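You operate a simulated robot arm through the tools that you are given. There is no shell and no other tool.

Carry out the task below with a simulated robot arm. There is one attempt and no reset: what you move stays moved.

Task
File sheet 32, then sheet 25 in the open binder.
Fine: on its rings; snap them shut.

It is judged by the outcome, as a careful person would: the job done as asked, and still so three seconds after it is handed in. It fails if anything else is knocked over, pushed out of place, dropped, spilled or broken. Flat cloth is picked up by pressing the open fingertips on it (5 to 10 N) and closing them slowly along it; thin cloth reads only 2 to 8 mm in the jaws.

Robot
A 7-joint arm with a fingered hand, fixed in place. Base frame: the origin is on the floor under the middle of its stand, x ahead of it, y to its left, z up. Readings come in mm, rad, newtons and seconds.
It reaches about 1228 mm from its shoulder. Its first joint turns from -2.007 to 2.007 rad. Payload 5 kg.
The tool frame sits at the grasp point between the pads (the TCP): z along the fingers, y along the line on which they close. The tips reach 32 mm beyond it. The gripper opens to 160 mm; its body begins 89 mm behind the TCP. The gripper is a hand of 4 fingers: y runs from the thumb to the fingers, the wrist lies at [0, 0, -267] in the tool frame.
Orientation is that of the tool frame in the base frame, as [roll, pitch, yaw] about the fixed x, y, z axes, in that order (R = Rz(yaw) Ry(pitch) Rx(roll)). With the fingers straight down and closing along the base's y, the tool's x points along the base's -x, its y along +y and its z along -z.

Tools
- The arm moves only by the tool send_rows. Its argument "motion" is a list of rows, each an object of numbers (a shift or turn left out is 0): "dx", "dy", "dz": the shift along the tool's x, y, z in cm; "wx", "wy", "wz": the turn, a rotation vector about the tool's x, y, z in rad. In form: [{"dx": .., "dy": .., "dz": .., "wx": .., "wy": .., "wz": ..}, ...]. A call has 1 to 20 rows; each row is the pose to reach, as a shift and turn from the pose commanded when the call began, along the tool's axes at that moment. Each row takes 0.2 s and may step no farther than 50 mm and 0.15 rad from the row before; otherwise, the whole call is refused. Where a pose cannot be reached the arm comes as near as it can. A force on the tool above 40 N (or 10 N above the force at the start of the call, whichever is more), or a blocked arm, ends the call early, and 0.2 s more pass. In this call time passes only in rows, and 0.2 s behind the last. It gives the time, the measured TCP pose, the force on the tool (base axes), the opening and the grip force at its end, in the units of the frame above (readings bear some noise), with the torque about the TCP (base axes, N m) and any sound that the robot's microphone picked up, and new pictures: "views" is both (left out), scene, wrist or none.
- Cameras (640 x 400 px; columns grow to the right, rows downward): "scene" is fixed at [217.8, -639.3, 1505]; the picture's right is [0.50, -0.87, 0.00], its down [-0.74, -0.43, -0.52] and it looks along [0.45, 0.26, -0.86] (base axes); focal length 337 px, centre (320, 200). "wrist" rides on the gripper at [80, -4, -114] in the tool frame; the picture's right is [0.05, 1.00, 0.00], its down [-0.82, 0.04, -0.58] and it looks along [-0.58, 0.03, 0.82] (tool axes); focal length 265 px, centre (320, 200).
- lift_body(by): slides the trunk up (or, below 0, down) by that many mm; the arm rides with it, the base frame stays. It gives what a move gives, with no picture.
- curl_fingers(finger1, finger2, finger3, thumb_bend): sets how far each is bent, from 0 (flat) to 1 (curled in); at 0.3 the hand is open as for a grip, at 0.7 the pads meet at the TCP. One left out holds its place. A second passes; each finger stops where it meets its share of the squeeze, and holds until it gets a number again. It is the only way to open and close the hand. It gives what a move gives, with no picture; readings hold the bend of each and the force on the fingers (four entries, about 0 where the hand has none), thumb and palm.
- point_at(camera, pixels): for up to 12 pixels [column, row] of the newest picture of that camera ("zoom" is the newest enlarged one), the place [x, y, z] in the base frame of the surface seen there, good to about 2 mm, but the place of the scene camera against the robot may be out by one fixed shift of up to 25 mm in any direction. It takes no simulated time.
- enlarge(camera, box): a new picture of the part [left, top, right, bottom] of that camera's present view, enlarged. It takes no simulated time.
- job_done(): hands the job in; it is judged then, once.

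Leave the gripper open and the arm clear of the work at the hand-in unless told otherwise.

The tools are called after ">>>" as name(argument=value, ...) on one line, values as JSON. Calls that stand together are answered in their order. send_rows: Moves the arm, as the interface text tells. Its arguments: {"type":"object","properties":{"motion":{"type":"array","items":{"type":"object","properties":{"dx":{"type":"number"},"dy":{"type":"number"},"dz":{"type":"number"},"wx":{"type":"number"},"wy":{"type":"number"},"wz":{"type":"number"}}}},"views":{"type":"string","enum":["both","scene","wrist","none"]}},"required":["motion"]} The other tools are called the same way: lift_body (by) moves the trunk up or down; curl_fingers (finger1, finger2, finger3, thumb_bend) moves the fingers one by one; point_at (camera, pixels) gives the place of the surface under pixels of a picture; enlarge (camera, box) takes an enlarged picture of a part of a camera's view; job_done () hands the job in.

At the start:

```text
time_s: 0.0
tool_pos: [386.7, -340.2, 1016.3]
orientation: [3.141, 0.0, -3.14]
wrist_force: [-0.5, -0.3, -0.6]
moment: [-0.02, 0.03, -0.01]
width: 159.8
finger_force: 0.1
shape: jaw
bend: [0.3, 0.3, 0.3, 0.3]
finger forces: [0.0, 0.1, 0.1, 0.0, 0.0, 0.1]
trunk travel left (down, up): [-550.0, 440.0]
```

scene: 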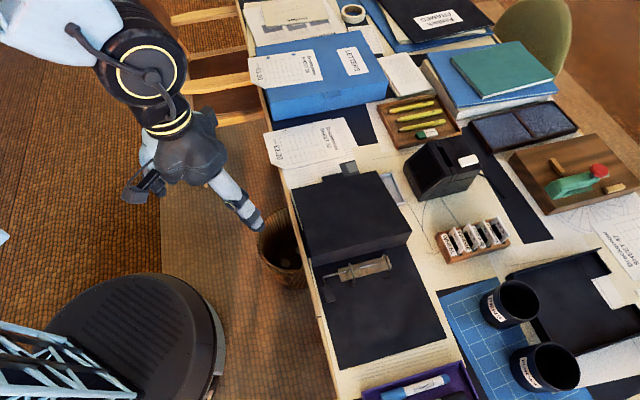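
wrist: 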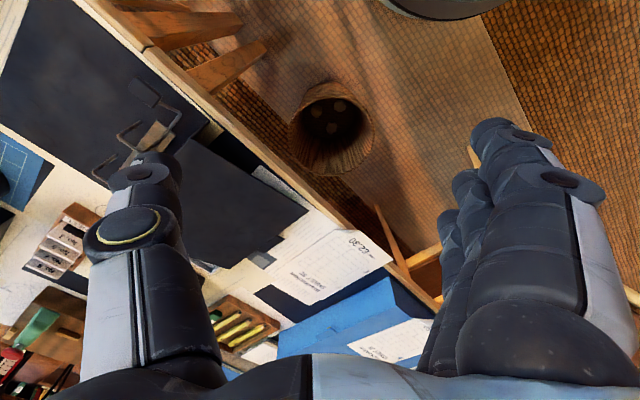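

I see a desk with a blue box, several sheets, a dark binder with rings near (355,275) in the scene picture. I'll enlarge parts of the scene to read the labels and find the binder and sheets.

>>> enlarge(camera="scene", box=[280, 150, 460, 380])

>>> enlarge(camera="scene", box=[240, 0, 400, 180])

>>> enlarge(camera="scene", box=[480, 180, 640, 380])

>>> enlarge(camera="wrist", box=[0, 20, 300, 240])

```text
1.74 times, centred on (370, 265) of scene
```

zoom: 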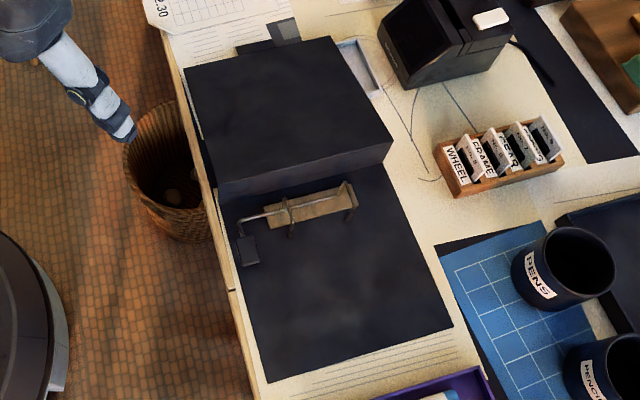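

```text
2.22 times, centred on (320, 90) of scene
```

zoom: 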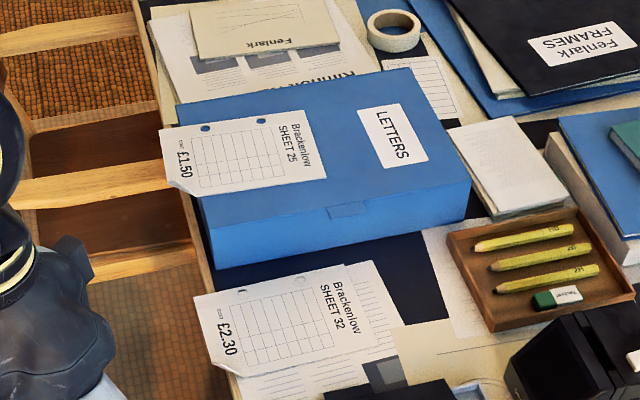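

```text
2.00 times, centred on (560, 280) of scene
```

zoom: 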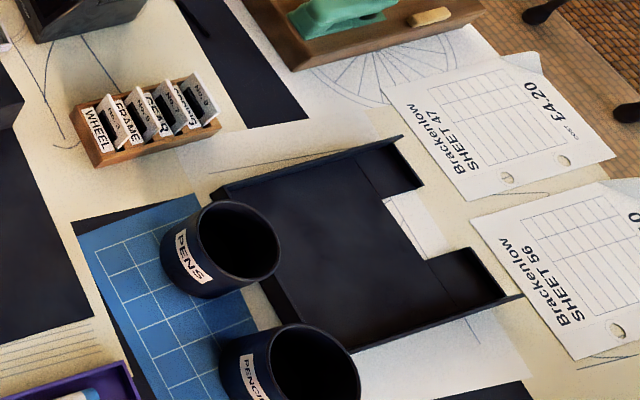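

```text
1.82 times, centred on (150, 130) of wrist
```

zoom: 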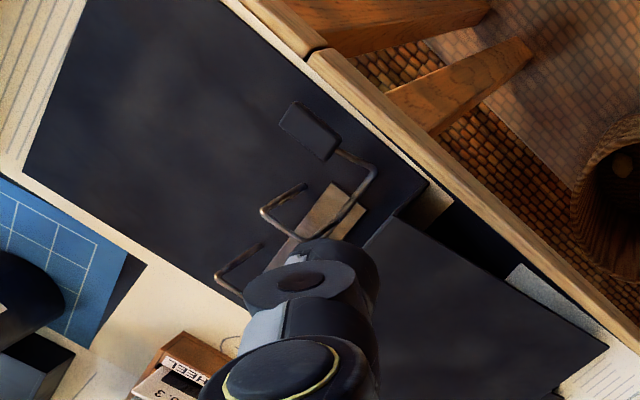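

Sheet 25 lies on the blue LETTERS box with two holes along its far edge, overhanging; sheet 32 lies on the desk, overhanging its edge. The binder's ring mechanism is at (355,268). I'll measure these surfaces now.

>>> enlarge(camera="scene", box=[300, 230, 410, 300])

>>> point_at(camera="scene", pixels=[[300, 200], [380, 180], [395, 230], [312, 250], [330, 350], [440, 335], [412, 242], [400, 290], [340, 320], [333, 275], [355, 272], [385, 262]])

>>> point_at(camera="scene", pixels=[[250, 58], [310, 52], [322, 80], [262, 86], [272, 65], [300, 62], [265, 132], [342, 118], [355, 145], [272, 165], [300, 150], [340, 135]])

```text
5.71 times, centred on (355, 265) of scene
```

zoom: 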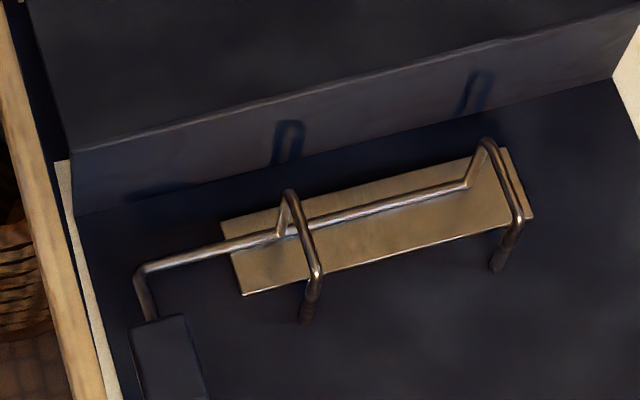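

```text
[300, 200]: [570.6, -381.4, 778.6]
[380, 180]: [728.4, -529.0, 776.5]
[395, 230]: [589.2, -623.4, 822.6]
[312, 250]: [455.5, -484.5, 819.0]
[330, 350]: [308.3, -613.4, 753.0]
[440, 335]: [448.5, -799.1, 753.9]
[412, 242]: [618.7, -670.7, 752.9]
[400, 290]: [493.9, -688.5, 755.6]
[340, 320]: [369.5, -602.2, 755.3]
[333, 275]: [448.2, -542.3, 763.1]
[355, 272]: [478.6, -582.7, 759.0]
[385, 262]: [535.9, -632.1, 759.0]
```

```text
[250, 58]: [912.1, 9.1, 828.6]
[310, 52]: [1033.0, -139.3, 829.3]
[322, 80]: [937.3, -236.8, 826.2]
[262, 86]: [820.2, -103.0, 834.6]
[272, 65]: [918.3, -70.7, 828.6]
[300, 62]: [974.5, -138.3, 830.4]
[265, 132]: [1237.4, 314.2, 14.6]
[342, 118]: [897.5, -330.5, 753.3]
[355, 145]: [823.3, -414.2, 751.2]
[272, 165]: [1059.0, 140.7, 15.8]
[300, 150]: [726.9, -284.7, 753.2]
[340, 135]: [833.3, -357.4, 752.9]
```

The binder's base lies at z≈753, its spine stands to z≈820 and its cover slopes down beyond. I'll zoom in tightly on each sheet and on the mechanism to get the corners and holes.

>>> enlarge(camera="scene", box=[240, 35, 340, 97])

>>> enlarge(camera="scene", box=[255, 105, 365, 175])

```text
6.40 times, centred on (290, 66) of scene
```

zoom: 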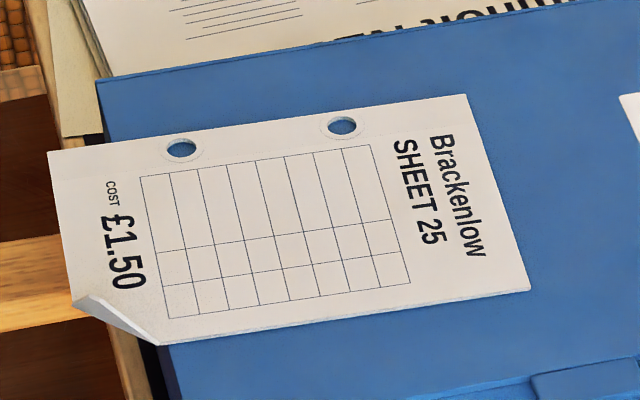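

```text
5.71 times, centred on (310, 140) of scene
```

zoom: 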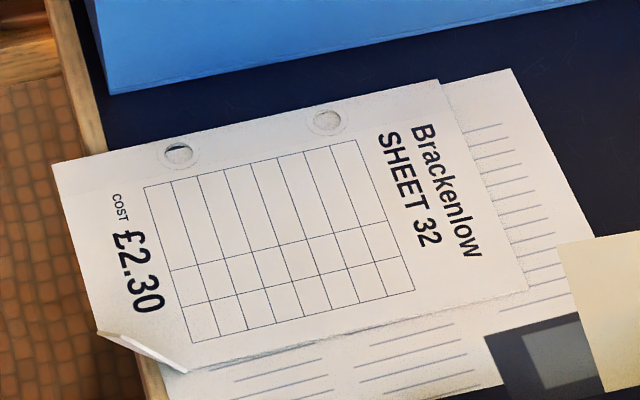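

The newest zoom is of sheet 32; I'll measure its corners, the rims of its two holes at (178,153) and (327,121), and the desk edge.

>>> point_at(camera="zoom", pixels=[[60, 166], [434, 84], [520, 288], [188, 364], [105, 333], [178, 140], [178, 168], [162, 154], [196, 152], [327, 108], [327, 137], [346, 120]])

>>> point_at(camera="zoom", pixels=[[75, 60], [102, 130], [60, 25], [92, 100], [150, 355], [160, 390], [80, 240], [130, 355], [118, 345], [110, 98], [300, 55], [620, 200]])

>>> enlarge(camera="scene", box=[240, 35, 340, 97])

>>> point_at(camera="zoom", pixels=[[55, 155], [462, 98], [522, 288], [160, 338], [78, 298], [181, 138], [181, 162], [165, 150], [199, 150], [342, 115], [342, 138], [360, 126]])

>>> point_at(camera="zoom", pixels=[[100, 90], [110, 135], [172, 360], [185, 395], [600, 10], [560, 370], [400, 395], [130, 370], [90, 300], [130, 330], [60, 200], [110, 300]])

```text
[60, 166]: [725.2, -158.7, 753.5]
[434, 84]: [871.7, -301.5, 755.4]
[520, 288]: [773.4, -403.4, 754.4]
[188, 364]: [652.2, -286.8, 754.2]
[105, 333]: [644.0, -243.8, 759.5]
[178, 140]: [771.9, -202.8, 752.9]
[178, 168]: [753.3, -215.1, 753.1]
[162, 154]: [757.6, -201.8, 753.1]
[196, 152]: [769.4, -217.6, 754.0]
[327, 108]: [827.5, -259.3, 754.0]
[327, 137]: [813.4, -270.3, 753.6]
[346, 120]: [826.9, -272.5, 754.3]
```

```text
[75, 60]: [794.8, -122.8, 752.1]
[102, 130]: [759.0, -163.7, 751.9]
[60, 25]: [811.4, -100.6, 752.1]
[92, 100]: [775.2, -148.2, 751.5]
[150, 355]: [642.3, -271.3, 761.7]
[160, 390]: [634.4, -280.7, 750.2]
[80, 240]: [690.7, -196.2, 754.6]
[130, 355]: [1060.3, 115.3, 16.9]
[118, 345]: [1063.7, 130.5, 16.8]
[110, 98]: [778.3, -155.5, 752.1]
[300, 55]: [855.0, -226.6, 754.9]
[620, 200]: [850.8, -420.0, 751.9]
```

```text
6.40 times, centred on (290, 66) of scene
```

zoom: 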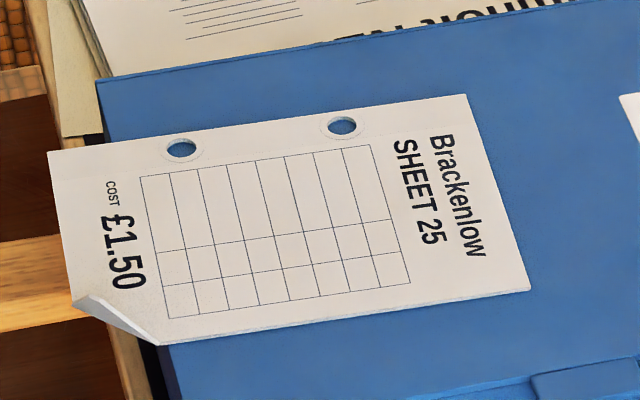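

```text
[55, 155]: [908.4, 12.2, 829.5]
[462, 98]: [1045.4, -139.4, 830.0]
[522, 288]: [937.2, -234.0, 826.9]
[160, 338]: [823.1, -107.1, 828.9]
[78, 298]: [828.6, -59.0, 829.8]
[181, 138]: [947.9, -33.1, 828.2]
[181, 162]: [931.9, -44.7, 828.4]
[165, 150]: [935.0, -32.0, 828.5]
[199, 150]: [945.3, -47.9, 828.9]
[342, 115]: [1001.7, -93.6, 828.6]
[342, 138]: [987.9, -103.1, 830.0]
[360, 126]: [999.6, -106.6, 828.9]
```

```text
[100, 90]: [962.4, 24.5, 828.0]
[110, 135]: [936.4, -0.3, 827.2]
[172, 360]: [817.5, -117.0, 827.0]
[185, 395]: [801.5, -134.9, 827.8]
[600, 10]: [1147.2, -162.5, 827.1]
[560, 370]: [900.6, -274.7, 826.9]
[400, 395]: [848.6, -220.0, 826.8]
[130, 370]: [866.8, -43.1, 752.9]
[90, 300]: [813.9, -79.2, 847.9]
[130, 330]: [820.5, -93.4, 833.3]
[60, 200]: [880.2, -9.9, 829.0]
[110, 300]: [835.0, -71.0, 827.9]
```

The desk is turned about 45°: both sheets' hole rows and the binder's spine run along (0.7,-0.7), so the sheets only need translating. Holes are about 80 mm apart. Next I move the hand above the mechanism at a safe height to look at the rings with the wrist camera.

>>> send_rows(motion=[{"dx": 0, "dy": -4.5, "dz": 0}, {"dx": 0, "dy": -9, "dz": 1.0}, {"dx": 0, "dy": -13.5, "dz": 3.0}, {"dx": 0, "dy": -18, "dz": 5.5}, {"dx": -0.5, "dy": -22, "dz": 8}, {"dx": -1.0, "dy": -25, "dz": 10}], views="both")

```text
refused: row 4 steps farther than a row can; nothing moved
```

The step was just over 50 mm; I'll use smaller steps.

>>> send_rows(motion=[{"dx": 0, "dy": -4, "dz": 0}, {"dx": 0, "dy": -8, "dz": 1.0}, {"dx": 0, "dy": -12, "dz": 3.0}, {"dx": 0, "dy": -16, "dz": 5}, {"dx": -0.5, "dy": -20, "dz": 7}, {"dx": -1.0, "dy": -23, "dz": 9}, {"dx": -1.0, "dy": -25, "dz": 11}], views="both")

```text
time_s: 1.6
tool_pos: [396.7, -589.4, 905.9]
orientation: [3.142, 0.0, 3.141]
wrist_force: [0.2, -0.7, 0.3]
moment: [-0.02, -0.01, 0.03]
width: 160.1
finger_force: 0.0
shape: jaw
bend: [0.3, 0.3, 0.3, 0.3]
finger forces: [0.0, 0.0, 0.0, 0.0, 0.1, 0.0]
trunk travel left (down, up): [-550.0, 440.0]
```

scene: 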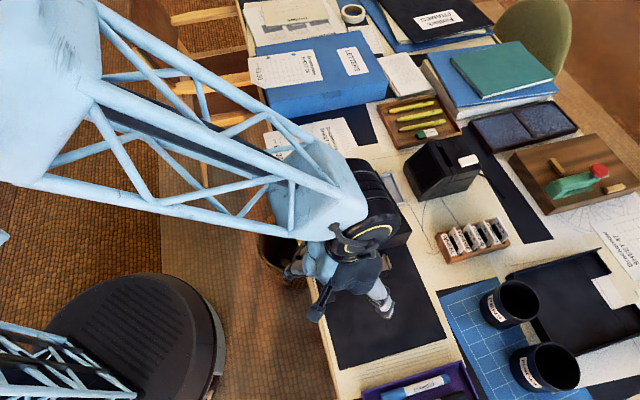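
wrist: 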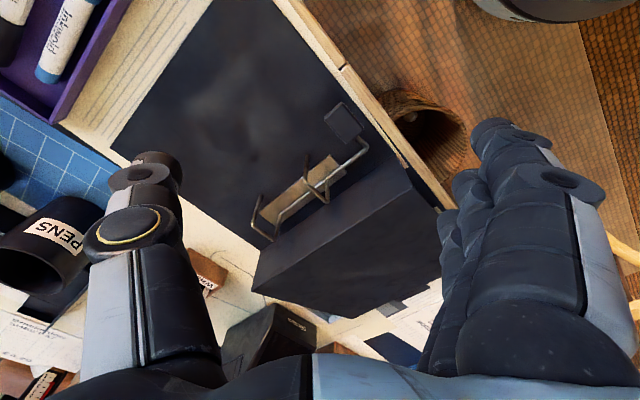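

The mechanism is visible in the wrist view at about (310,190). I'll enlarge it.

>>> enlarge(camera="wrist", box=[230, 90, 390, 250])

```text
2.50 times, centred on (310, 170) of wrist
```

zoom: 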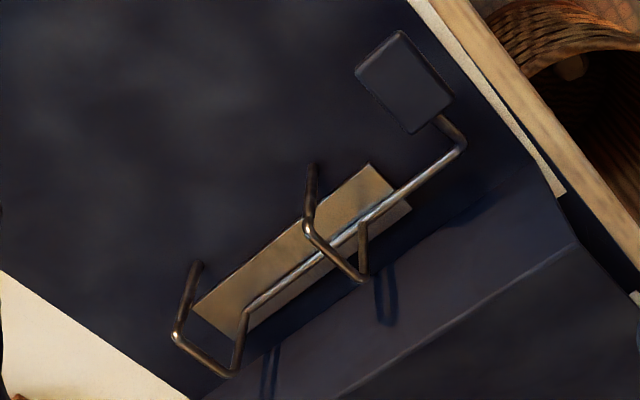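

I see an arch-type bail: rod along the plate, two hooks rising and bending over, lever tab at the left end. I'll measure points along the hooks, rod, lever, plate, board.

>>> point_at(camera="zoom", pixels=[[313, 170], [309, 200], [306, 228], [335, 255], [362, 278], [363, 250], [361, 226], [300, 270], [196, 268], [187, 298], [178, 337], [203, 356]])

>>> point_at(camera="zoom", pixels=[[230, 373], [238, 340], [245, 312], [400, 192], [460, 145], [440, 122], [405, 128], [450, 95], [402, 35], [360, 75], [408, 80], [368, 165]])

>>> point_at(camera="zoom", pixels=[[408, 210], [195, 303], [320, 240], [300, 120], [150, 220], [550, 170], [570, 240], [340, 395], [200, 390], [420, 8], [560, 192], [300, 310]])

```text
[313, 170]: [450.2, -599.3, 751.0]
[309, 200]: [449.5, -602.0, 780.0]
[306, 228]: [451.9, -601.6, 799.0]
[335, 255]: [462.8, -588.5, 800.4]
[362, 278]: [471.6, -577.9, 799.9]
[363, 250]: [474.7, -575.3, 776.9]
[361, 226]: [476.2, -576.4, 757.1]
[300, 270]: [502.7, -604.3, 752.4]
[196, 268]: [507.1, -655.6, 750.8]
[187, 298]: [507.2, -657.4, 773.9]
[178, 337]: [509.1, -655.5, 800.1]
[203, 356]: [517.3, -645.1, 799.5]
```

```text
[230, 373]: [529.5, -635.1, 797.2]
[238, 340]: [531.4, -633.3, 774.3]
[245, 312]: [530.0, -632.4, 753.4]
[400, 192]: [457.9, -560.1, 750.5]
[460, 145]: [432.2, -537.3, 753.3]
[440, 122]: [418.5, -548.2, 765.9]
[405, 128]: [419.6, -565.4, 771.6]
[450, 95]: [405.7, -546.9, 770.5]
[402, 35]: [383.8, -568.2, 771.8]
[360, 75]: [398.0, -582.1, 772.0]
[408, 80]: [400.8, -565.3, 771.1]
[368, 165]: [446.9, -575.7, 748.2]
```

```text
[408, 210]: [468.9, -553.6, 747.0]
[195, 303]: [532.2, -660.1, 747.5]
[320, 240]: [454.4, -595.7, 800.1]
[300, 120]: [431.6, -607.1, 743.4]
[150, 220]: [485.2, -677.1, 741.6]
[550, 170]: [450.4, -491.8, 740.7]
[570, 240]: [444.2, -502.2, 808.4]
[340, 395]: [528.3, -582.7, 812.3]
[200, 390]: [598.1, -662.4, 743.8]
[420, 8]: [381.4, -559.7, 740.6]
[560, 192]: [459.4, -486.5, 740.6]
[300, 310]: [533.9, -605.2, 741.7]
```

In robot frame the board is at z≈742, hook tops at z≈800, tips at about z≈751, 80 mm apart; the lever tab is at z≈771. I need a profile view to see whether the rings are open or shut, so I turn the hand 45° to look along the spine and come a little closer.

>>> send_rows(motion=[{"dx": -0.4, "dy": 0.8, "dz": 0.5, "wz": 0.13}, {"dx": -0.8, "dy": 1.6, "dz": 1.2, "wz": 0.26}, {"dx": -1.3, "dy": 2.4, "dz": 2.0, "wz": 0.39}, {"dx": -1.8, "dy": 3.2, "dz": 2.8, "wz": 0.52}, {"dx": -2.2, "dy": 3.8, "dz": 3.6, "wz": 0.65}, {"dx": -2.5, "dy": 4.4, "dz": 4.2, "wz": 0.785}], views="both")

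```text
time_s: 3.0
tool_pos: [421.5, -544.9, 864.0]
orientation: [-3.141, -0.001, 2.354]
wrist_force: [0.6, -0.3, 0.1]
moment: [0.0, 0.01, -0.01]
width: 159.9
finger_force: 0.1
shape: jaw
bend: [0.3, 0.3, 0.3, 0.3]
finger forces: [0.0, 0.0, 0.1, 0.0, 0.1, 0.0]
trunk travel left (down, up): [-550.0, 440.0]
```

scene: 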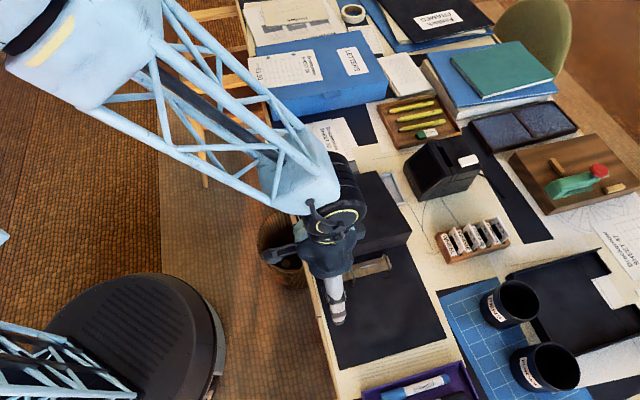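
wrist: 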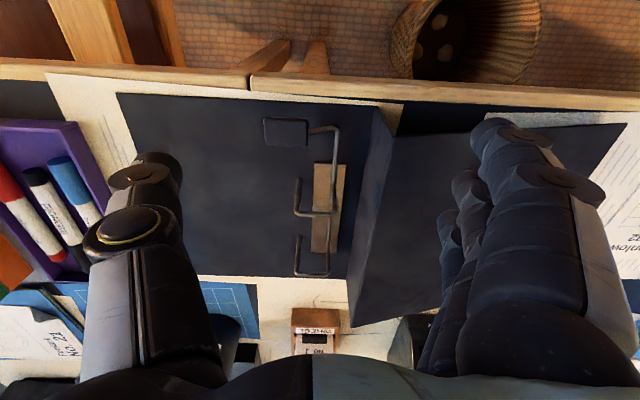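

The view now runs along the spine. I'll tilt the hand back about 29° and pull toward the desk edge so the camera sees the hooks' profile at a lower angle.

>>> send_rows(motion=[{"dx": 1.5, "wy": -0.1}, {"dx": 3.0, "dz": 0.5, "wy": -0.2}, {"dx": 4.3, "dz": 1.2, "wy": -0.3}, {"dx": 4.5, "dz": 2.2, "wy": -0.4}, {"dx": 4.5, "dz": 3.0, "wy": -0.5}], views="wrist")

>>> enlarge(camera="wrist", box=[220, 110, 420, 260])

```text
time_s: 4.2
tool_pos: [390.6, -515.2, 833.7]
orientation: [-3.14, 0.502, 2.356]
wrist_force: [0.2, -0.1, -0.7]
moment: [0.0, 0.03, 0.02]
width: 160.0
finger_force: 0.0
shape: jaw
bend: [0.3, 0.3, 0.3, 0.3]
finger forces: [0.0, 0.0, 0.1, 0.0, 0.0, 0.0]
trunk travel left (down, up): [-550.0, 440.0]
```

wrist: 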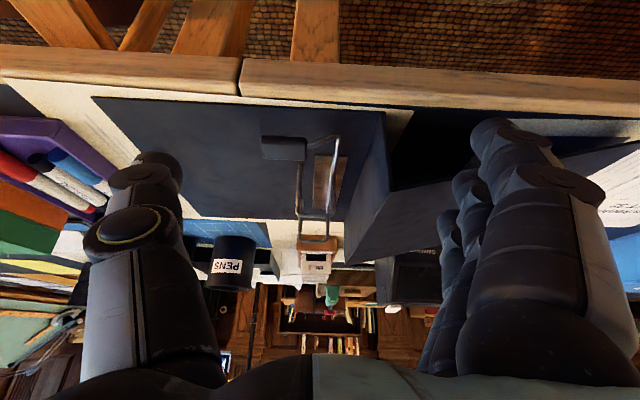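

```text
2.67 times, centred on (320, 185) of wrist
```

zoom: 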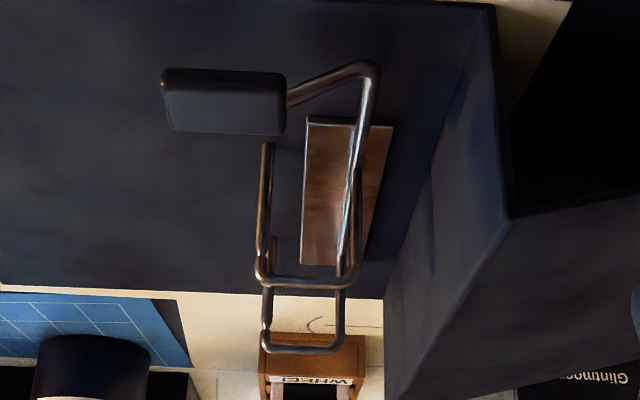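

In this upside-down profile view the hooks look like full arches with their tips reaching the board, i.e. the rings seem shut now, with the lever tab at (225,100) standing clear of the board. I'll measure the tip, board next to it and the tab to be sure.

>>> point_at(camera="zoom", pixels=[[267, 147], [267, 155], [266, 170], [262, 220], [258, 270], [300, 281], [345, 278], [250, 147], [267, 135], [275, 240], [265, 335], [225, 115]])

>>> point_at(camera="zoom", pixels=[[170, 75], [170, 125], [280, 78], [280, 128], [225, 72], [225, 133], [300, 93], [340, 75], [368, 70], [365, 130], [345, 235], [420, 60]])

>>> enlarge(camera="wrist", box=[250, 120, 360, 190])

```text
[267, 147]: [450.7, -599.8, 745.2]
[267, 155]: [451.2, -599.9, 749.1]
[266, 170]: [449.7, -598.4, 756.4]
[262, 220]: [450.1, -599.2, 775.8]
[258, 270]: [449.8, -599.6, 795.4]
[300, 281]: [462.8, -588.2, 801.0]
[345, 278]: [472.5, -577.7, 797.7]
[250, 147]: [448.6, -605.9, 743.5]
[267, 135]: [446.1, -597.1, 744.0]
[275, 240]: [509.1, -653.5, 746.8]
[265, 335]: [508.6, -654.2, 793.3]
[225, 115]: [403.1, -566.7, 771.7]
```

```text
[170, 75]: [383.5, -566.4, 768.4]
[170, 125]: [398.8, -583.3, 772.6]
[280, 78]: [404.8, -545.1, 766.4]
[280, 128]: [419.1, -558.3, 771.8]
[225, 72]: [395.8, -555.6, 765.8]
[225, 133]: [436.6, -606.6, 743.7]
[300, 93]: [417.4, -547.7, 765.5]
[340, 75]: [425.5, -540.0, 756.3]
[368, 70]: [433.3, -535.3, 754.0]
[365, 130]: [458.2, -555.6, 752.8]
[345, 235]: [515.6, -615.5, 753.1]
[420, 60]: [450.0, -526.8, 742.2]
```

```text
5.71 times, centred on (305, 155) of wrist
```

zoom: 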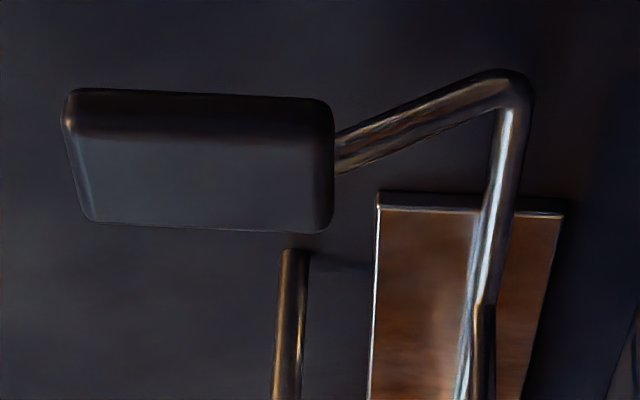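

The tips reach z≈745, i.e. the board: the rings are shut and must be opened first by raising the lever tab (s-extent 25 mm, z 764–772, centre about (402,-565)). I'll back up, level the hand, then turn it so thumb and fingers straddle the tab.

>>> send_rows(motion=[{"dx": -0.7, "dz": -1.4, "wy": 0.125}, {"dx": -1.5, "dz": -2.7, "wy": 0.25}, {"dx": -2.2, "dz": -4.0, "wy": 0.375}, {"dx": -2.9, "dz": -5.3, "wy": 0.502}], views="none")

>>> send_rows(motion=[{"wz": -0.131}, {"wz": -0.262}, {"wz": -0.393}, {"wz": -0.524}, {"wz": -0.655}, {"wz": -0.786}, {"wz": -0.917}, {"wz": -1.048}, {"wz": -1.179}, {"wz": -1.31}, {"wz": -1.441}, {"wz": -1.571}], views="both")

```text
time_s: 5.2
tool_pos: [390.0, -513.7, 893.9]
orientation: [-3.141, -0.004, 2.357]
wrist_force: [0.8, -0.1, -0.6]
moment: [-0.01, -0.04, 0.05]
width: 159.9
finger_force: 0.1
shape: jaw
bend: [0.3, 0.3, 0.3, 0.3]
finger forces: [0.0, 0.0, 0.0, 0.0, 0.0, 0.0]
trunk travel left (down, up): [-550.0, 440.0]
```

```text
time_s: 7.8
tool_pos: [388.9, -515.0, 893.9]
orientation: [3.139, 0.001, -2.353]
wrist_force: [-0.6, 0.7, 0.1]
moment: [0.0, -0.04, -0.01]
width: 160.0
finger_force: 0.1
shape: jaw
bend: [0.3, 0.3, 0.3, 0.3]
finger forces: [0.0, 0.0, 0.1, 0.1, 0.0, 0.0]
trunk travel left (down, up): [-550.0, 440.0]
```

scene: 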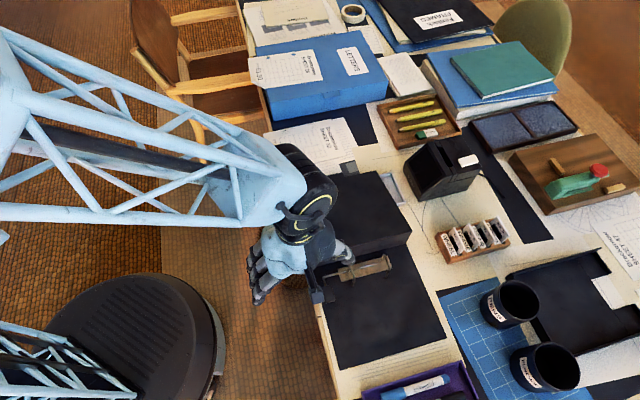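
wrist: 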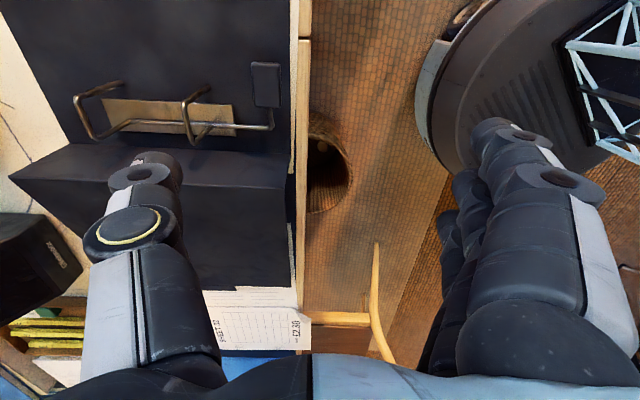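

Orientation is right: thumb toward +s (left in view), fingers off-desk. Now I move over the tab's outer half (s≈683, t≈-120) staying at z≈850, then narrow the hand.

>>> send_rows(motion=[{"dx": 1.0, "dy": -1.5, "dz": 0}, {"dx": 2.0, "dy": -3.0, "dz": 1.0}, {"dx": 3.1, "dy": -4.4, "dz": 2.5}, {"dx": 3.1, "dy": -4.4, "dz": 4.4}], views="none")

>>> curl_fingers(finger1=0.55, finger2=0.55, finger3=0.55, thumb_bend=0.55)

>>> send_rows(motion=[{"dz": 0.1}], views="both")

```text
time_s: 8.8
tool_pos: [397.8, -568.5, 849.4]
orientation: [3.14, -0.001, -2.355]
wrist_force: [0.4, 0.1, -0.4]
moment: [-0.03, 0.04, -0.02]
width: 160.1
finger_force: 0.1
shape: jaw
bend: [0.3, 0.3, 0.3, 0.3]
finger forces: [0.0, 0.1, 0.1, 0.0, 0.0, 0.1]
trunk travel left (down, up): [-550.0, 440.0]
```

```text
time_s: 9.8
tool_pos: [399.3, -566.9, 849.5]
orientation: [3.139, 0.0, -2.356]
wrist_force: [-0.5, -0.3, -0.5]
moment: [0.01, -0.03, 0.0]
width: 72.7
finger_force: 0.1
shape: fingers
bend: [0.55, 0.55, 0.55, 0.55]
finger forces: [0.0, 0.1, 0.0, 0.0, 0.0, 0.0]
trunk travel left (down, up): [-550.0, 440.0]
```

```text
time_s: 10.2
tool_pos: [398.3, -567.2, 849.5]
orientation: [3.14, -0.001, -2.356]
wrist_force: [-0.2, 0.9, -0.5]
moment: [-0.03, 0.01, -0.01]
width: 72.6
finger_force: 0.1
shape: fingers
bend: [0.55, 0.55, 0.55, 0.55]
finger forces: [0.0, 0.1, 0.1, 0.0, 0.0, 0.0]
trunk travel left (down, up): [-550.0, 440.0]
```

scene: 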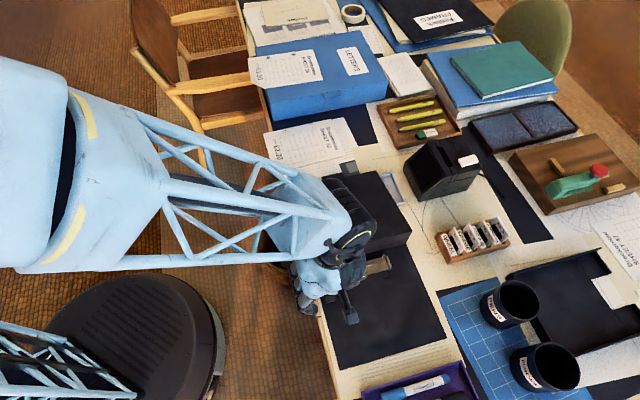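
wrist: 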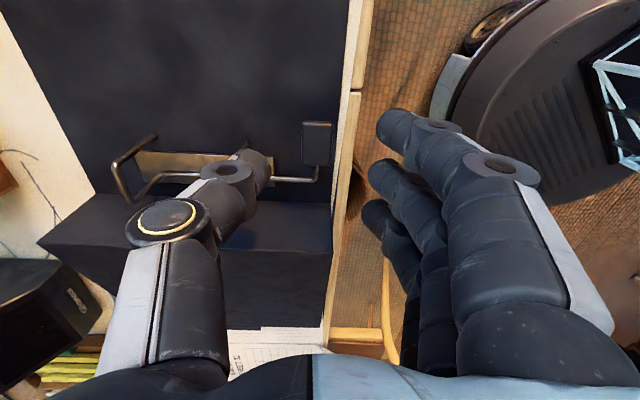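

I can see the tab at (318,143) between the thumb tip (262,165) and the fingertips. I'll measure the fingertip positions against the tab before descending.

>>> point_at(camera="wrist", pixels=[[255, 158], [266, 170], [245, 175], [385, 120], [380, 130], [375, 170], [372, 180], [368, 205], [318, 143], [305, 125], [330, 125], [318, 164]])

```text
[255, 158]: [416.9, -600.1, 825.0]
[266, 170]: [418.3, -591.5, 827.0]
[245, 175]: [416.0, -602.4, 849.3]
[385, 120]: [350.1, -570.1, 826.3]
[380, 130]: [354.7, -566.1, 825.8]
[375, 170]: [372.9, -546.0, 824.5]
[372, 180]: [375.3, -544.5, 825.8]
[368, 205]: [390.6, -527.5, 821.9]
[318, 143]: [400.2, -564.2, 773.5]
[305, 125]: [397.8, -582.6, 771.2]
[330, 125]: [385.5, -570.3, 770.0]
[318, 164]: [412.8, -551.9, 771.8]
```

The thumb tip is at s≈715, fingertips at s≈649, tab between (672–696). I descend to TCP z≈785 (tips ≈ 753, 10 mm above the board).

>>> send_rows(motion=[{"dz": 2.0}, {"dz": 4.0}, {"dz": 5.5}, {"dz": 6.4}], views="wrist")

```text
time_s: 11.2
tool_pos: [398.6, -568.4, 785.0]
orientation: [3.141, -0.001, -2.354]
wrist_force: [0.3, -0.1, 0.4]
moment: [0.0, -0.03, -0.02]
width: 72.5
finger_force: 0.0
shape: fingers
bend: [0.55, 0.55, 0.55, 0.55]
finger forces: [0.0, 0.0, 0.0, 0.0, 0.0, 0.1]
trunk travel left (down, up): [-550.0, 440.0]
```

wrist: 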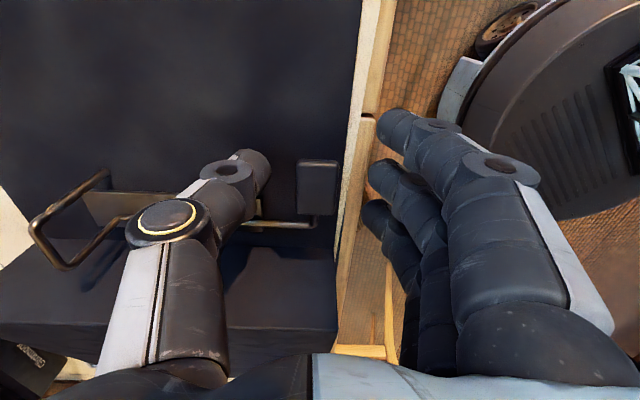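

The tab sits between thumb and fingers. I close only the middle finger and the thumb on it, leaving the outer fingers slightly open.

>>> curl_fingers(finger2=0.68, thumb_bend=0.68)

>>> enlarge(camera="wrist", box=[200, 90, 440, 260])

```text
time_s: 12.2
tool_pos: [398.3, -567.9, 784.4]
orientation: [3.139, 0.0, -2.357]
wrist_force: [2.5, -0.1, 0.3]
moment: [0.0, -0.02, -0.01]
width: 54.5
finger_force: 4.2
shape: fingers
bend: [0.55, 0.66, 0.55, 0.66]
finger forces: [0.1, 2.6, 0.0, 0.0, 5.2, 0.0]
trunk travel left (down, up): [-550.0, 440.0]
```

```text
2.35 times, centred on (320, 175) of wrist
```

zoom: 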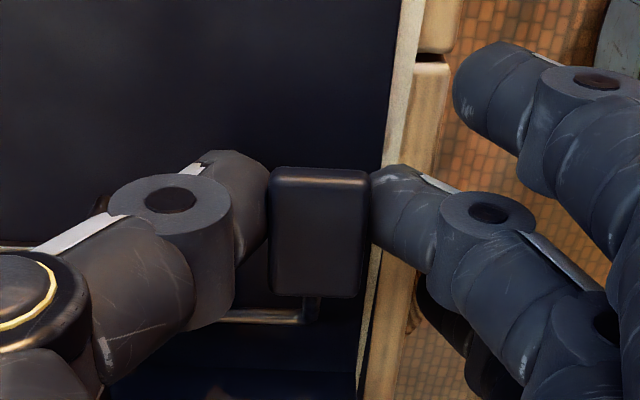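

The tab is pinched with a few newtons. I'll ask for a firmer squeeze, then lift a little along the arc.

>>> curl_fingers(finger2=0.9, thumb_bend=0.9)

```text
time_s: 13.2
tool_pos: [398.9, -566.3, 784.6]
orientation: [3.139, -0.001, -2.356]
wrist_force: [0.3, 0.3, -0.4]
moment: [0.0, 0.02, -0.03]
width: 35.4
finger_force: 0.2
shape: fingers
bend: [0.55, 0.71, 0.55, 0.88]
finger forces: [0.0, 0.1, 0.1, 0.1, 0.0, 0.1]
trunk travel left (down, up): [-550.0, 440.0]
```

The readings dropped to zero with the thumb at 0.88 — it may have slipped. I'll look.

>>> send_rows(motion=[{"dz": 0.0}], views="wrist")

>>> enlarge(camera="wrist", box=[200, 90, 440, 260])

```text
time_s: 13.6
tool_pos: [398.3, -566.8, 784.8]
orientation: [3.14, -0.001, -2.357]
wrist_force: [0.2, -0.3, -0.4]
moment: [0.02, 0.02, 0.01]
width: 35.4
finger_force: 0.1
shape: fingers
bend: [0.55, 0.71, 0.55, 0.89]
finger forces: [0.0, 0.0, 0.1, 0.1, 0.1, 0.1]
trunk travel left (down, up): [-550.0, 440.0]
```

wrist: 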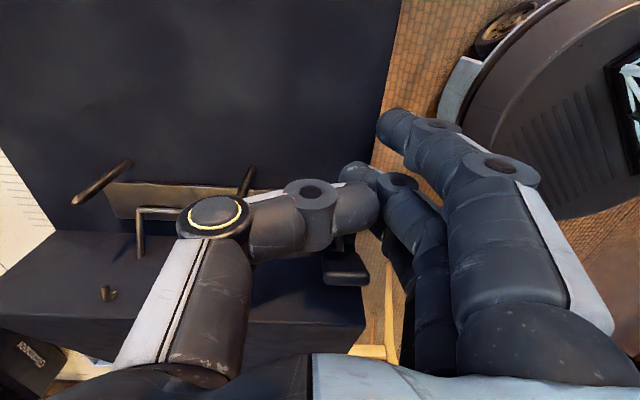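

```text
2.35 times, centred on (320, 175) of wrist
```

zoom: 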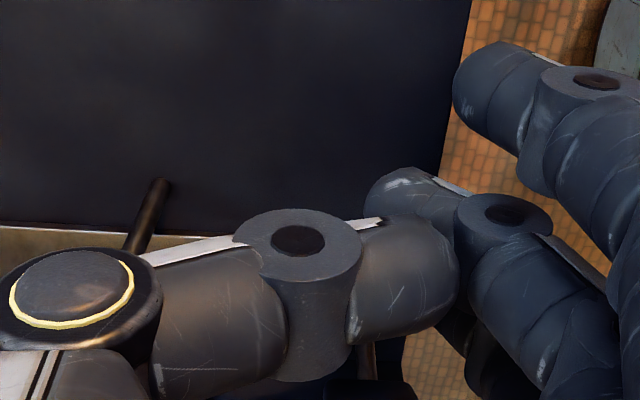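

The lever seems to have flipped up, and the binder board may have shifted toward the desk edge. I'll look at the scene and measure before doing anything else.

>>> send_rows(motion=[{"dz": 0.0}], views="both")

>>> enlarge(camera="scene", box=[280, 170, 460, 380])

>>> point_at(camera="wrist", pixels=[[330, 60], [385, 60], [392, 60], [130, 163], [80, 198], [140, 212], [140, 255], [345, 270], [330, 250], [105, 292], [250, 175], [120, 195]])

```text
time_s: 14.0
tool_pos: [399.3, -566.3, 784.8]
orientation: [3.139, -0.002, -2.357]
wrist_force: [-0.6, 1.0, -0.3]
moment: [0.0, 0.01, 0.0]
width: 35.6
finger_force: 0.1
shape: fingers
bend: [0.55, 0.71, 0.55, 0.89]
finger forces: [0.1, 0.0, 0.1, 0.1, 0.1, 0.0]
trunk travel left (down, up): [-550.0, 440.0]
```

scene: 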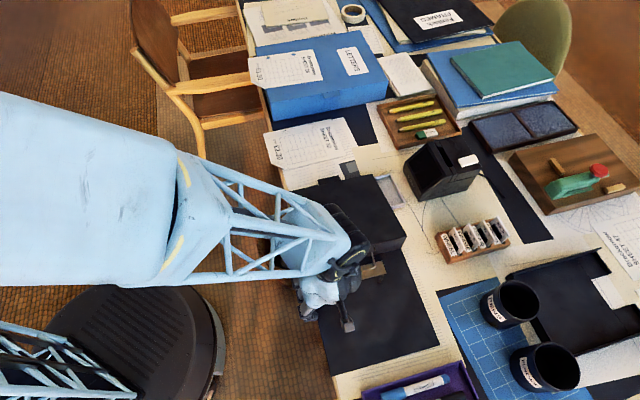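
wrist: 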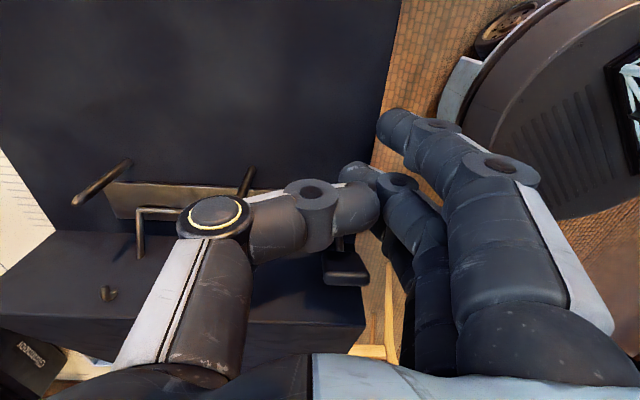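

```text
1.90 times, centred on (370, 275) of scene
```

zoom: 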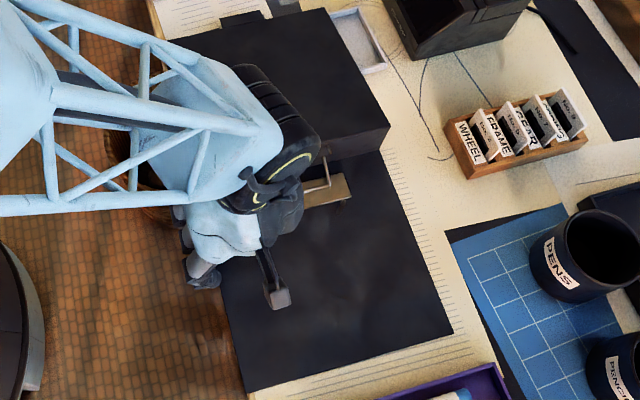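

```text
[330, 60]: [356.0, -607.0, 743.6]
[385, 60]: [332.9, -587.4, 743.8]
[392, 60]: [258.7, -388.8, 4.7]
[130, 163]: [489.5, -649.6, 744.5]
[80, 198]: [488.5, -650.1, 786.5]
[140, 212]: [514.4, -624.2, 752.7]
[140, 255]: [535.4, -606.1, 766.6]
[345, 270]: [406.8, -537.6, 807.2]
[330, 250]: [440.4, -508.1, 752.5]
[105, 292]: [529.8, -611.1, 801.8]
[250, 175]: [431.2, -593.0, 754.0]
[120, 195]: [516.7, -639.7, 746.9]
```

The lever has snapped open: the arches swung back to the spine, leaving two upright posts (tips now visible as fixed posts, t≈-113). The binder also slid about 18 mm toward the desk edge. I'll withdraw the hand straight up (slightly away from the tab), then inspect.

>>> send_rows(motion=[{"dx": 0.6, "dz": -0.5}, {"dx": 1.0, "dz": -2.0}, {"dx": 1.0, "dz": -5.0}, {"dx": 1.0, "dz": -9.0}, {"dx": 1.0, "dz": -13.0}], views="both")

>>> enlarge(camera="wrist", box=[80, 60, 400, 260])

```text
time_s: 15.2
tool_pos: [393.1, -573.7, 915.7]
orientation: [3.14, -0.002, -2.355]
wrist_force: [-0.2, 0.2, -0.8]
moment: [-0.03, -0.01, -0.02]
width: 35.9
finger_force: 0.0
shape: fingers
bend: [0.55, 0.71, 0.55, 0.89]
finger forces: [0.0, 0.0, 0.0, 0.0, 0.1, 0.0]
trunk travel left (down, up): [-550.0, 440.0]
```

scene: 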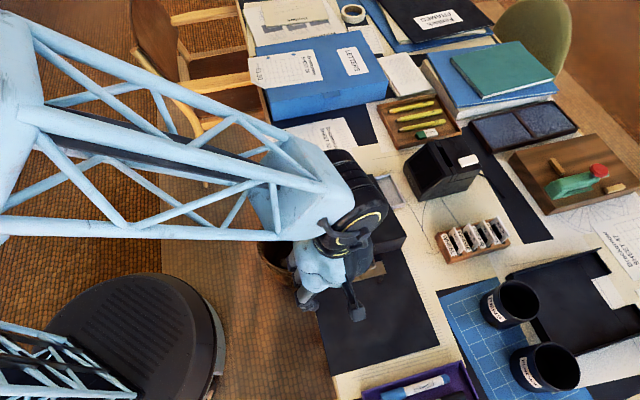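
wrist: 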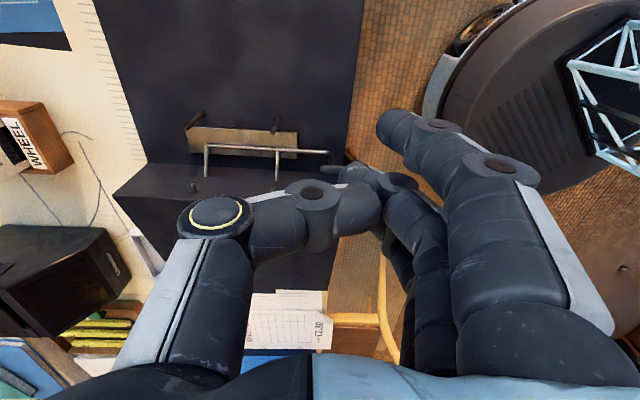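

```text
2.00 times, centred on (240, 160) of wrist
```

zoom: 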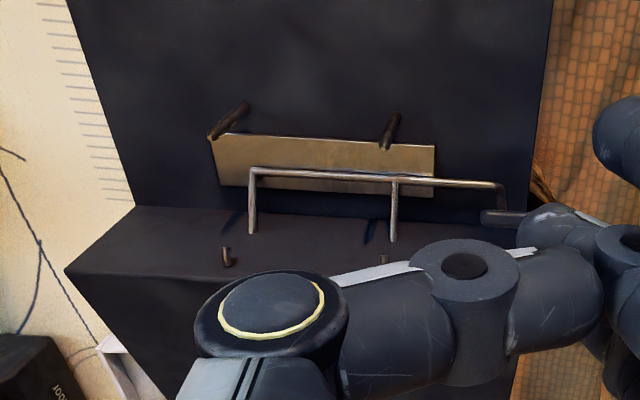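

The rings are open: two posts stand up (zoom tips at (212,138) and (386,147)), and the arches lie back. I'll measure posts, plate, board edges and lever.

>>> point_at(camera="zoom", pixels=[[212, 137], [228, 120], [244, 106], [386, 147], [390, 132], [396, 116], [214, 140], [434, 150], [432, 193], [220, 183], [252, 172], [395, 182]])

>>> point_at(camera="zoom", pixels=[[498, 185], [490, 214], [520, 218], [545, 60], [530, 180], [72, 10], [134, 200], [70, 270], [550, 20], [510, 390], [251, 230], [393, 240]])

>>> curl_fingers(finger1=0.3, finger2=0.3, finger3=0.3, thumb_bend=0.3)

```text
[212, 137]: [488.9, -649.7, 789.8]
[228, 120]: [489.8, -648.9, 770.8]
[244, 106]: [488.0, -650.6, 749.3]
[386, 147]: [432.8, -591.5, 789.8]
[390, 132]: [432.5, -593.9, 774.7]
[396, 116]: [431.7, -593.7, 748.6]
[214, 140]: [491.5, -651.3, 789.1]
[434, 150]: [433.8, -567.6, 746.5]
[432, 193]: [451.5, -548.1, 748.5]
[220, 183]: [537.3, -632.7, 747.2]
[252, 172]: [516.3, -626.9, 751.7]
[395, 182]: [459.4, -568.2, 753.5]
```

```text
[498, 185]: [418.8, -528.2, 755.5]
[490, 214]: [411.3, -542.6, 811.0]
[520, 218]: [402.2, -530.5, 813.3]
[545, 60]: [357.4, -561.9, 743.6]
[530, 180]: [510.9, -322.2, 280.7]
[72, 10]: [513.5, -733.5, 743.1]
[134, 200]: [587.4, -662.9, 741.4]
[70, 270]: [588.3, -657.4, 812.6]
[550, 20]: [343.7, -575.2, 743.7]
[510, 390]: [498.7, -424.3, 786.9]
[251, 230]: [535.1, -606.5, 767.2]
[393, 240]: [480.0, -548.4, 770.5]
```

```text
time_s: 16.2
tool_pos: [392.9, -574.1, 916.1]
orientation: [3.14, 0.002, -2.356]
wrist_force: [-0.4, 0.5, -1.2]
moment: [0.0, -0.02, 0.04]
width: 169.8
finger_force: 0.1
shape: fingers
bend: [0.3, 0.3, 0.3, 0.3]
finger forces: [0.1, 0.0, 0.1, 0.0, 0.0, 0.0]
trunk travel left (down, up): [-550.0, 440.0]
```

Posts (robot frame): left (432,-593), right (489,-650), tops z≈790, 80 mm apart. Hand is open again. Now I go view sheet 32 with the wrist camera, staying at z≈880 and above everything.

>>> send_rows(motion=[{"dx": -4, "dy": 0}, {"dx": -8, "dy": -0.3}, {"dx": -12, "dy": -0.6}, {"dx": -16, "dy": -0.9}, {"dx": -20, "dy": -1.2, "dz": 0.5}, {"dx": -24, "dy": -1.5, "dz": 1.5}, {"dx": -28, "dy": -1.6, "dz": 2.5}, {"dx": -32, "dy": -1.6, "dz": 3.5}, {"dx": -35, "dy": -1.6, "dz": 4.0}], views="both")

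```text
time_s: 18.2
tool_pos: [650.7, -336.6, 874.6]
orientation: [3.141, 0.0, -2.355]
wrist_force: [-0.1, 0.3, -0.8]
moment: [-0.02, 0.02, 0.03]
width: 170.1
finger_force: 0.1
shape: fingers
bend: [0.3, 0.3, 0.3, 0.3]
finger forces: [0.0, 0.0, 0.0, 0.0, 0.0, 0.0]
trunk travel left (down, up): [-550.0, 440.0]
```

scene: 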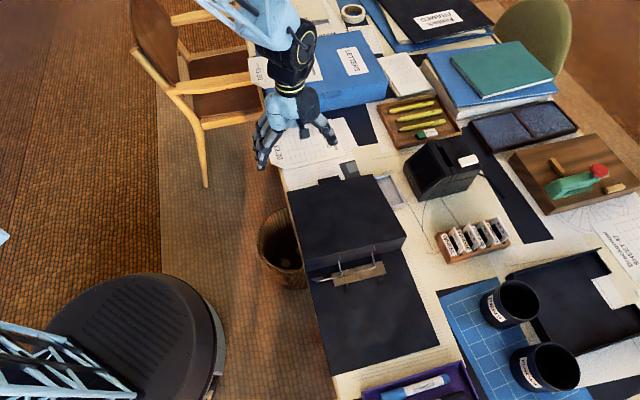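
wrist: 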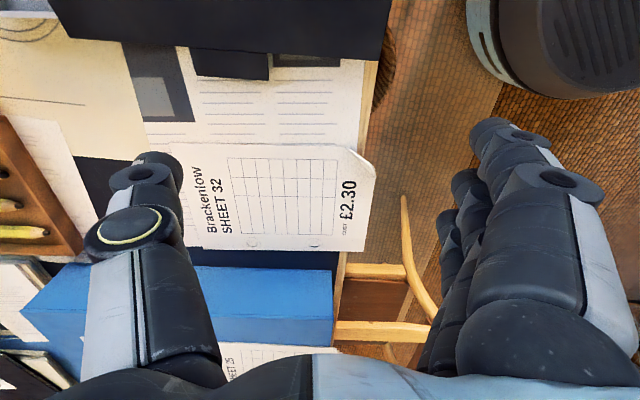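

Sheet 32 is clear in the wrist view. I'll enlarge it, and the binder in the scene view, and measure.

>>> enlarge(camera="scene", box=[280, 150, 460, 380])

>>> enlarge(camera="wrist", box=[160, 130, 400, 280])

>>> point_at(camera="zoom", pixels=[[30, 40], [455, 48], [570, 80], [545, 320], [70, 314], [231, 292], [415, 298], [231, 314], [415, 318], [500, 60], [540, 65], [520, 45]])

>>> point_at(camera="zoom", pixels=[[555, 200], [550, 260], [530, 330], [525, 360], [510, 10], [515, 20], [490, 20], [465, 60], [580, 70], [590, 82], [480, 350], [300, 180]])

```text
1.74 times, centred on (370, 265) of scene
```

zoom: 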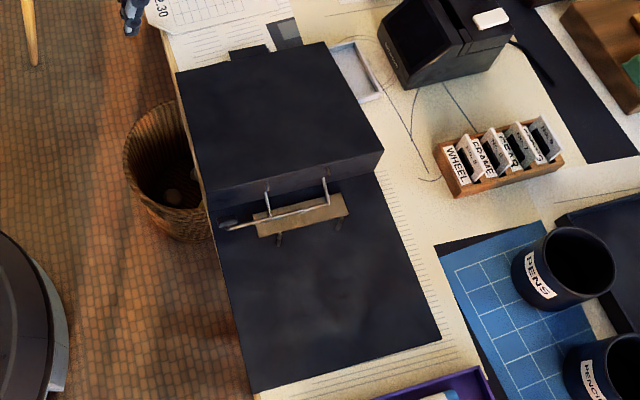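

```text
2.67 times, centred on (280, 205) of wrist
```

zoom: 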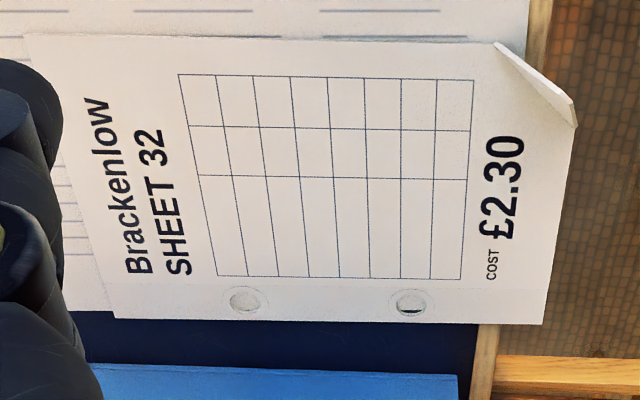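

```text
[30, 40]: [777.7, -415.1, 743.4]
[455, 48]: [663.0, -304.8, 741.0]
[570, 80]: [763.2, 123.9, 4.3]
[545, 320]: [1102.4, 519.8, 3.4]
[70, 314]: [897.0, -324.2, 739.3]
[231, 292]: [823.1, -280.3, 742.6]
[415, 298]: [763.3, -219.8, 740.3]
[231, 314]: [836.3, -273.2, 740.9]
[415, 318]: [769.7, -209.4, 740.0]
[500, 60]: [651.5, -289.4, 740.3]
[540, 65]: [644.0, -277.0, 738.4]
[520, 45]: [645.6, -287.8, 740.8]
```

```text
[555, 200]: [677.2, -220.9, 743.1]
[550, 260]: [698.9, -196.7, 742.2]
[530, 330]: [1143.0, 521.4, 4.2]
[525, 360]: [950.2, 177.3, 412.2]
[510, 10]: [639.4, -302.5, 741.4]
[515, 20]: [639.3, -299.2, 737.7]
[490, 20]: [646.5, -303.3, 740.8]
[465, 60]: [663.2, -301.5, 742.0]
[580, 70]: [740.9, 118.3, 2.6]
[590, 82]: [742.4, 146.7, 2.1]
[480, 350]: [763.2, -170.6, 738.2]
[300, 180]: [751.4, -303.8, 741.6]
```

I'll zoom tighter on the holes and on the overhanging edge with the curled corner.

>>> enlarge(camera="wrist", box=[230, 220, 390, 270])

>>> point_at(camera="zoom", pixels=[[90, 180], [75, 193], [55, 180], [75, 170], [335, 180], [355, 178], [318, 190], [336, 203], [530, 220], [540, 150], [450, 230], [200, 228]])

>>> enlarge(camera="wrist", box=[320, 130, 400, 260])

```text
4.00 times, centred on (310, 245) of wrist
```

zoom: 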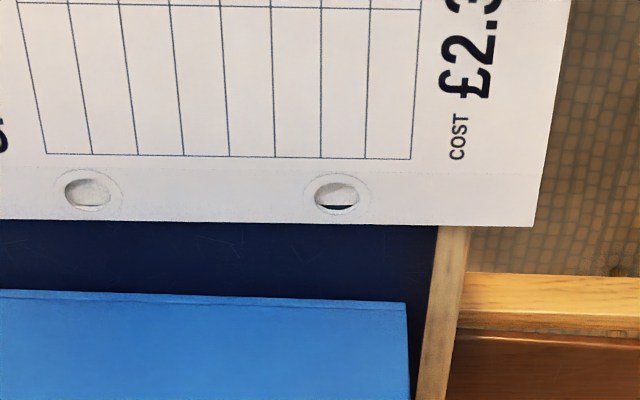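

```text
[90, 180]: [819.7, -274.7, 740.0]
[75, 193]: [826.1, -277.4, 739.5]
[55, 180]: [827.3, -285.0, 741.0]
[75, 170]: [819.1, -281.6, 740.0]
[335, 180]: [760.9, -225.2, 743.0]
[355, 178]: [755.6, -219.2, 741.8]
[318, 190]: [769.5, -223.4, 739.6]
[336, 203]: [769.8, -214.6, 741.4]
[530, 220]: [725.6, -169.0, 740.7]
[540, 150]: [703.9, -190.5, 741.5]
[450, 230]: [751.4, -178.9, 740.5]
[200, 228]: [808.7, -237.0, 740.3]
```

```text
3.08 times, centred on (360, 195) of wrist
```

zoom: 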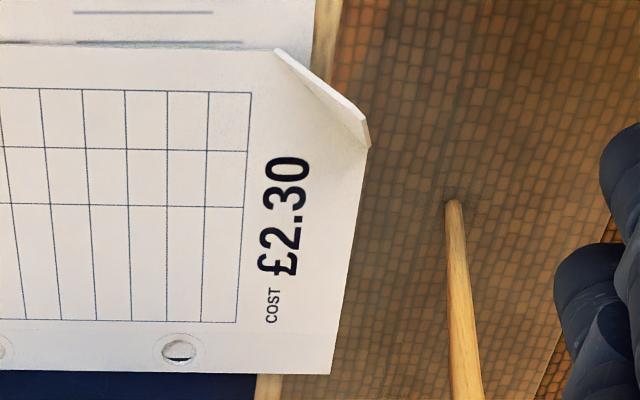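

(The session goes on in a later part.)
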